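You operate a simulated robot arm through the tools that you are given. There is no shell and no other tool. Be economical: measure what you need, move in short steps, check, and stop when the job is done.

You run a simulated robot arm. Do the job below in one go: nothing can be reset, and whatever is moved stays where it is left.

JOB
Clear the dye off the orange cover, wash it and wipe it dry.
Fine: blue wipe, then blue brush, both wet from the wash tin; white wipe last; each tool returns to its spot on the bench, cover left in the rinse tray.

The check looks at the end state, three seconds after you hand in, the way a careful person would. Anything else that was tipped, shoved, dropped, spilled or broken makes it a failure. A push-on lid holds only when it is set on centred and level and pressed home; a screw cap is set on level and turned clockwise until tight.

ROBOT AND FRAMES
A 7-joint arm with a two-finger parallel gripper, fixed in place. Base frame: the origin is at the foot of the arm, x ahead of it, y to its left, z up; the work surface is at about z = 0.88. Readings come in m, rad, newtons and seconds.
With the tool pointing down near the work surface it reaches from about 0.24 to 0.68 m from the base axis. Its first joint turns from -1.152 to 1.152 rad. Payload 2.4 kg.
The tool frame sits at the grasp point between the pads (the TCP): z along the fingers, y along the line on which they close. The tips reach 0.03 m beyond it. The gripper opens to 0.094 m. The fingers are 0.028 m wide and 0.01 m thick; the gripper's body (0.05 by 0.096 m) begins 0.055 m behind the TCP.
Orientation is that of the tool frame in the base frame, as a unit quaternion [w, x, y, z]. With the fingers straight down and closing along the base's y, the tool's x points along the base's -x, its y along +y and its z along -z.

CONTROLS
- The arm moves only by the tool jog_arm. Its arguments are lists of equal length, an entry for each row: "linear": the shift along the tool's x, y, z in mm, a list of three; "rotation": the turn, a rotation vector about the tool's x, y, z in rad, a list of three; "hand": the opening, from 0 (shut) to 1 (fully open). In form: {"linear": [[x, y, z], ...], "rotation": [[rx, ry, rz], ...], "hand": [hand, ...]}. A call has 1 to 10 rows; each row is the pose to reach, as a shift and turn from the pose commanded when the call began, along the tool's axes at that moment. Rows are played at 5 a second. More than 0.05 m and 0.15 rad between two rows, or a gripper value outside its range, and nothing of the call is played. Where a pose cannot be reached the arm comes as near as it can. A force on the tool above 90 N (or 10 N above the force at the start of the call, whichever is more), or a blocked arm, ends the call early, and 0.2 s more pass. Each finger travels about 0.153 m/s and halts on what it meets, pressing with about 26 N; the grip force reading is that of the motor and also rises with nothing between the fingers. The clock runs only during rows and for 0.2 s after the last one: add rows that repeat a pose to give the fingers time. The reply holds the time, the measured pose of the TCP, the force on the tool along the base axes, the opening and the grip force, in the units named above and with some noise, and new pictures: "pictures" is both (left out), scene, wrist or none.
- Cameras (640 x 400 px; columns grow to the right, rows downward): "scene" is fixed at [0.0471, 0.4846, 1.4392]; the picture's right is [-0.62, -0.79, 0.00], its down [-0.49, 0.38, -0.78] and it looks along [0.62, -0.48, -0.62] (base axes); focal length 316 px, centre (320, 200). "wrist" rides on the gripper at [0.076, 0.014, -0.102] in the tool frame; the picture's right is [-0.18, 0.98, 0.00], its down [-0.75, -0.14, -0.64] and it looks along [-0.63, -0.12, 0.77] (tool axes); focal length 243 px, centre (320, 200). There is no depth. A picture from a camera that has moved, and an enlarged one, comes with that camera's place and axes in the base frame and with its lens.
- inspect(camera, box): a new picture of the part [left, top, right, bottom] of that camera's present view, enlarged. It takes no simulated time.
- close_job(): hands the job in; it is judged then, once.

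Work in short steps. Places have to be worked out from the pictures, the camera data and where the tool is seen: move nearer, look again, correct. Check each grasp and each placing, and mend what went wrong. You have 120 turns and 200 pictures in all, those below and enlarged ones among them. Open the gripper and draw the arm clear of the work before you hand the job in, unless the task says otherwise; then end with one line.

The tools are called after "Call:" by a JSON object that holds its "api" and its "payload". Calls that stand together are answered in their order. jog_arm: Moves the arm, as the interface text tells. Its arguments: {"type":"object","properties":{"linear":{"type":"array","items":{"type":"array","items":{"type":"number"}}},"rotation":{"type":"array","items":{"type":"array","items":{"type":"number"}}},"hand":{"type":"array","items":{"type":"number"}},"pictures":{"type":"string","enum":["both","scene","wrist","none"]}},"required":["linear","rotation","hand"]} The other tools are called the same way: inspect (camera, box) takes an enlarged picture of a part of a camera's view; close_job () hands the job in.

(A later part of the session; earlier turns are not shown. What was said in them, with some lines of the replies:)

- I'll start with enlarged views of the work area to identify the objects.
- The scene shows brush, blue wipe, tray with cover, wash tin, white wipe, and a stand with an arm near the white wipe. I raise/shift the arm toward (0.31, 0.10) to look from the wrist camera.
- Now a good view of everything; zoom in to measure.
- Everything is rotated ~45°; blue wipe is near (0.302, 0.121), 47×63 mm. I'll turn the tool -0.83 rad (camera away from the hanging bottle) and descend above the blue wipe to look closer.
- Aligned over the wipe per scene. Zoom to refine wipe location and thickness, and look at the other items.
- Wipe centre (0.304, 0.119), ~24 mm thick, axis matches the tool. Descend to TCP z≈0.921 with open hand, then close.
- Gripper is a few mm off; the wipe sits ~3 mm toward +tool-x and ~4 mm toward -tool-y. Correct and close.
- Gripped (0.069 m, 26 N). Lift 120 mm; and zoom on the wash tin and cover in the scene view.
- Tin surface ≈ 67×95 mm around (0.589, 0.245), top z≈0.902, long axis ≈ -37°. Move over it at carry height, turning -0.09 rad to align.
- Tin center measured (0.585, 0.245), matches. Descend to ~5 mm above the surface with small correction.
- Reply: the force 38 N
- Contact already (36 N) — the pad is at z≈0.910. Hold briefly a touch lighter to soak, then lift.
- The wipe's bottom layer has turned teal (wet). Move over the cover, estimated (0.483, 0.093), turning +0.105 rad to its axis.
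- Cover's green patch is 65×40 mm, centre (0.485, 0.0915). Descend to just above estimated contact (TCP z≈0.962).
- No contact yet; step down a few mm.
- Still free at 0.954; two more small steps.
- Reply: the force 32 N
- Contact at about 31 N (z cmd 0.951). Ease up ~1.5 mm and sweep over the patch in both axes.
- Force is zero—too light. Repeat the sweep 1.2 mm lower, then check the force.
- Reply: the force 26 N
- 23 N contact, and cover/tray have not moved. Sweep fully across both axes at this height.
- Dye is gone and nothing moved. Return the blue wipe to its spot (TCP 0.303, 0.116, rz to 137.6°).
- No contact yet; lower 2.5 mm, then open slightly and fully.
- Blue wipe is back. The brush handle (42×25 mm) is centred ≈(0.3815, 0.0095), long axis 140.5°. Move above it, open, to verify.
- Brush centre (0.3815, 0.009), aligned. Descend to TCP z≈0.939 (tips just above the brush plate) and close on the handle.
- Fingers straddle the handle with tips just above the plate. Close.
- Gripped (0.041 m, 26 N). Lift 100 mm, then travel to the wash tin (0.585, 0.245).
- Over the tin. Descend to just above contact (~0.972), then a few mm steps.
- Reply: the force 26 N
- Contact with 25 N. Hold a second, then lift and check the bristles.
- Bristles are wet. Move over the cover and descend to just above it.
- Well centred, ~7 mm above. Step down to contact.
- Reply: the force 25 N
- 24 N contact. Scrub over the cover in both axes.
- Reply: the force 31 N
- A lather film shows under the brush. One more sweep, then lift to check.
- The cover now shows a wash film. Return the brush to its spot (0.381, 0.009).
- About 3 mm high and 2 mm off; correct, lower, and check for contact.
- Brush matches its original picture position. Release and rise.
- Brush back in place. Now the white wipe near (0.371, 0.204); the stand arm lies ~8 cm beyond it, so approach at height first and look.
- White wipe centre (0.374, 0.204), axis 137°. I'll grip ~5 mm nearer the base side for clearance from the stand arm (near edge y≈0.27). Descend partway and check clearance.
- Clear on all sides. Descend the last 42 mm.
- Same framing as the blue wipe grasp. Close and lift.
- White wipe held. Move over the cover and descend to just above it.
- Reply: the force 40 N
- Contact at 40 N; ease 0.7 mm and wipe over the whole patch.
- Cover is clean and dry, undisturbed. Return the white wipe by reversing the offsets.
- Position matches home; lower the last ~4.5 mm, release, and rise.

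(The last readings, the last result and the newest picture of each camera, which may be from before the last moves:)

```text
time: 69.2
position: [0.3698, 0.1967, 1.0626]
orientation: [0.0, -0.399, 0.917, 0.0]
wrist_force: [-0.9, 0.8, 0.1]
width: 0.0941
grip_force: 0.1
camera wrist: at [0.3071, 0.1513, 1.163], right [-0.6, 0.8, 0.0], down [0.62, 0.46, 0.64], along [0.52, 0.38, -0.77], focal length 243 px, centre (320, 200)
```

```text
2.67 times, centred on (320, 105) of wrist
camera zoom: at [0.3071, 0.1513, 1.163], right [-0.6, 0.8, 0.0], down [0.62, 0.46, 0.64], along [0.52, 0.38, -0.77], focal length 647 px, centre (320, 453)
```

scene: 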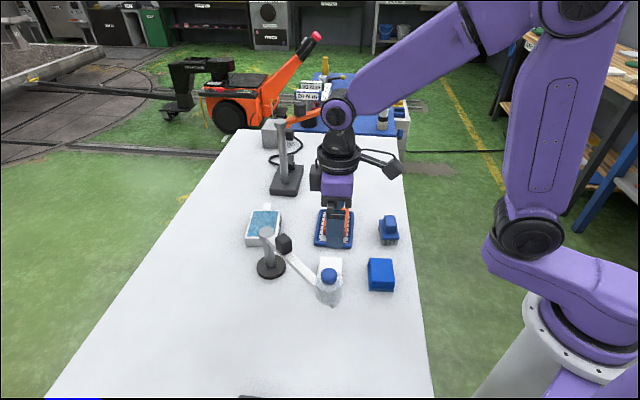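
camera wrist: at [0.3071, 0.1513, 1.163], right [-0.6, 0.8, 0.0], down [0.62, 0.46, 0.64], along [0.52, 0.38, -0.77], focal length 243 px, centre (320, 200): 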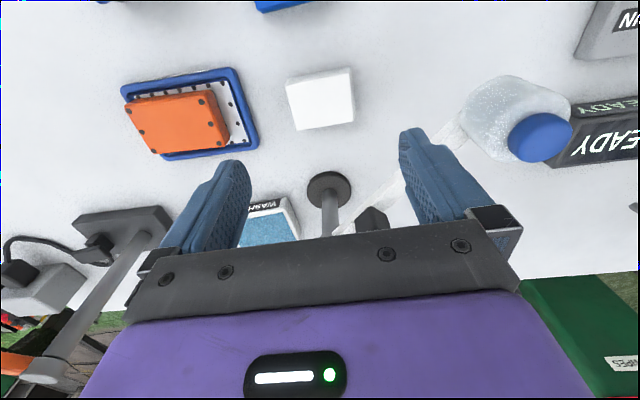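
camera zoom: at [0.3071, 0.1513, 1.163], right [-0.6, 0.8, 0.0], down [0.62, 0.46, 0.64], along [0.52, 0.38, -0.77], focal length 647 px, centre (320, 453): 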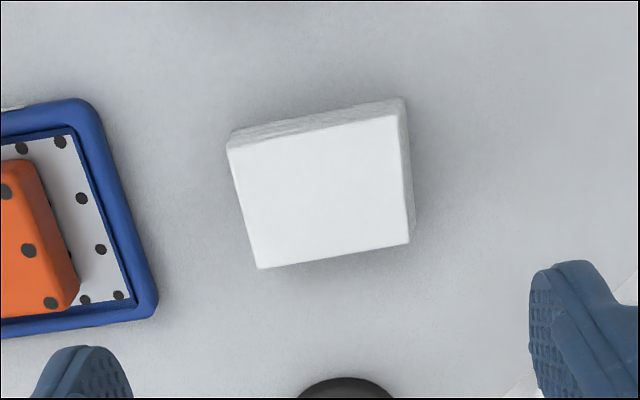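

White wipe is back within ~3 mm. Raise the arm and draw it clear, then a final look.

Call:
{"api": "jog_arm", "payload": {"linear": [[0, 0, -40], [0, 0, -80], [0, 0, -110], [20, -40, -110], [40, -80, -110], [60, -110, -110], [80, -140, -110], [80, -140, -110]], "rotation": [[0, 0, 0], [0, 0, 0], [0, 0, 0], [0, 0, 0.1], [0, 0, 0.2], [0, 0, 0.3], [0, 0, 0.4], [0, 0, 0.4]], "hand": [1, 1, 1, 1, 1, 1, 1, 1], "pictures": "none"}}

Call:
{"api": "inspect", "payload": {"camera": "scene", "box": [230, 190, 420, 310]}}

```text
time: 71.0
position: [0.4167, 0.0436, 1.1678]
orientation: [0.0, -0.209, 0.978, 0.0]
wrist_force: [0.1, 0.0, -0.3]
width: 0.0939
grip_force: 0.0
```

```text
3.33 times, centred on (325, 250) of scene
camera zoom: at [0.0472, 0.4846, 1.4392], right [-0.62, -0.79, 0.0], down [-0.49, 0.38, -0.78], along [0.62, -0.48, -0.62], focal length 1052 px, centre (303, 33)
```

zoom: 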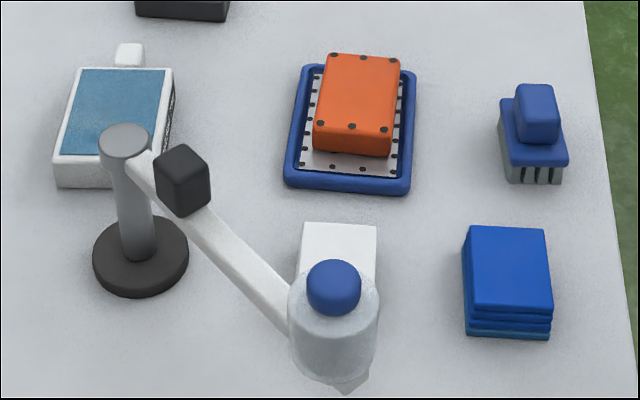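

The final view matches the starting layout: the cover is clean and dry in the tray, and every tool is on its spot. The arm is clear and the gripper is open, so I'm handing in.

Call:
{"api": "close_job", "payload": {}}

```text
The job is handed in.
```

The orange cover is clear of dye, washed and wiped dry in the rinse tray, with both wipes and the brush back on their spots (within a few mm) and nothing else disturbed.
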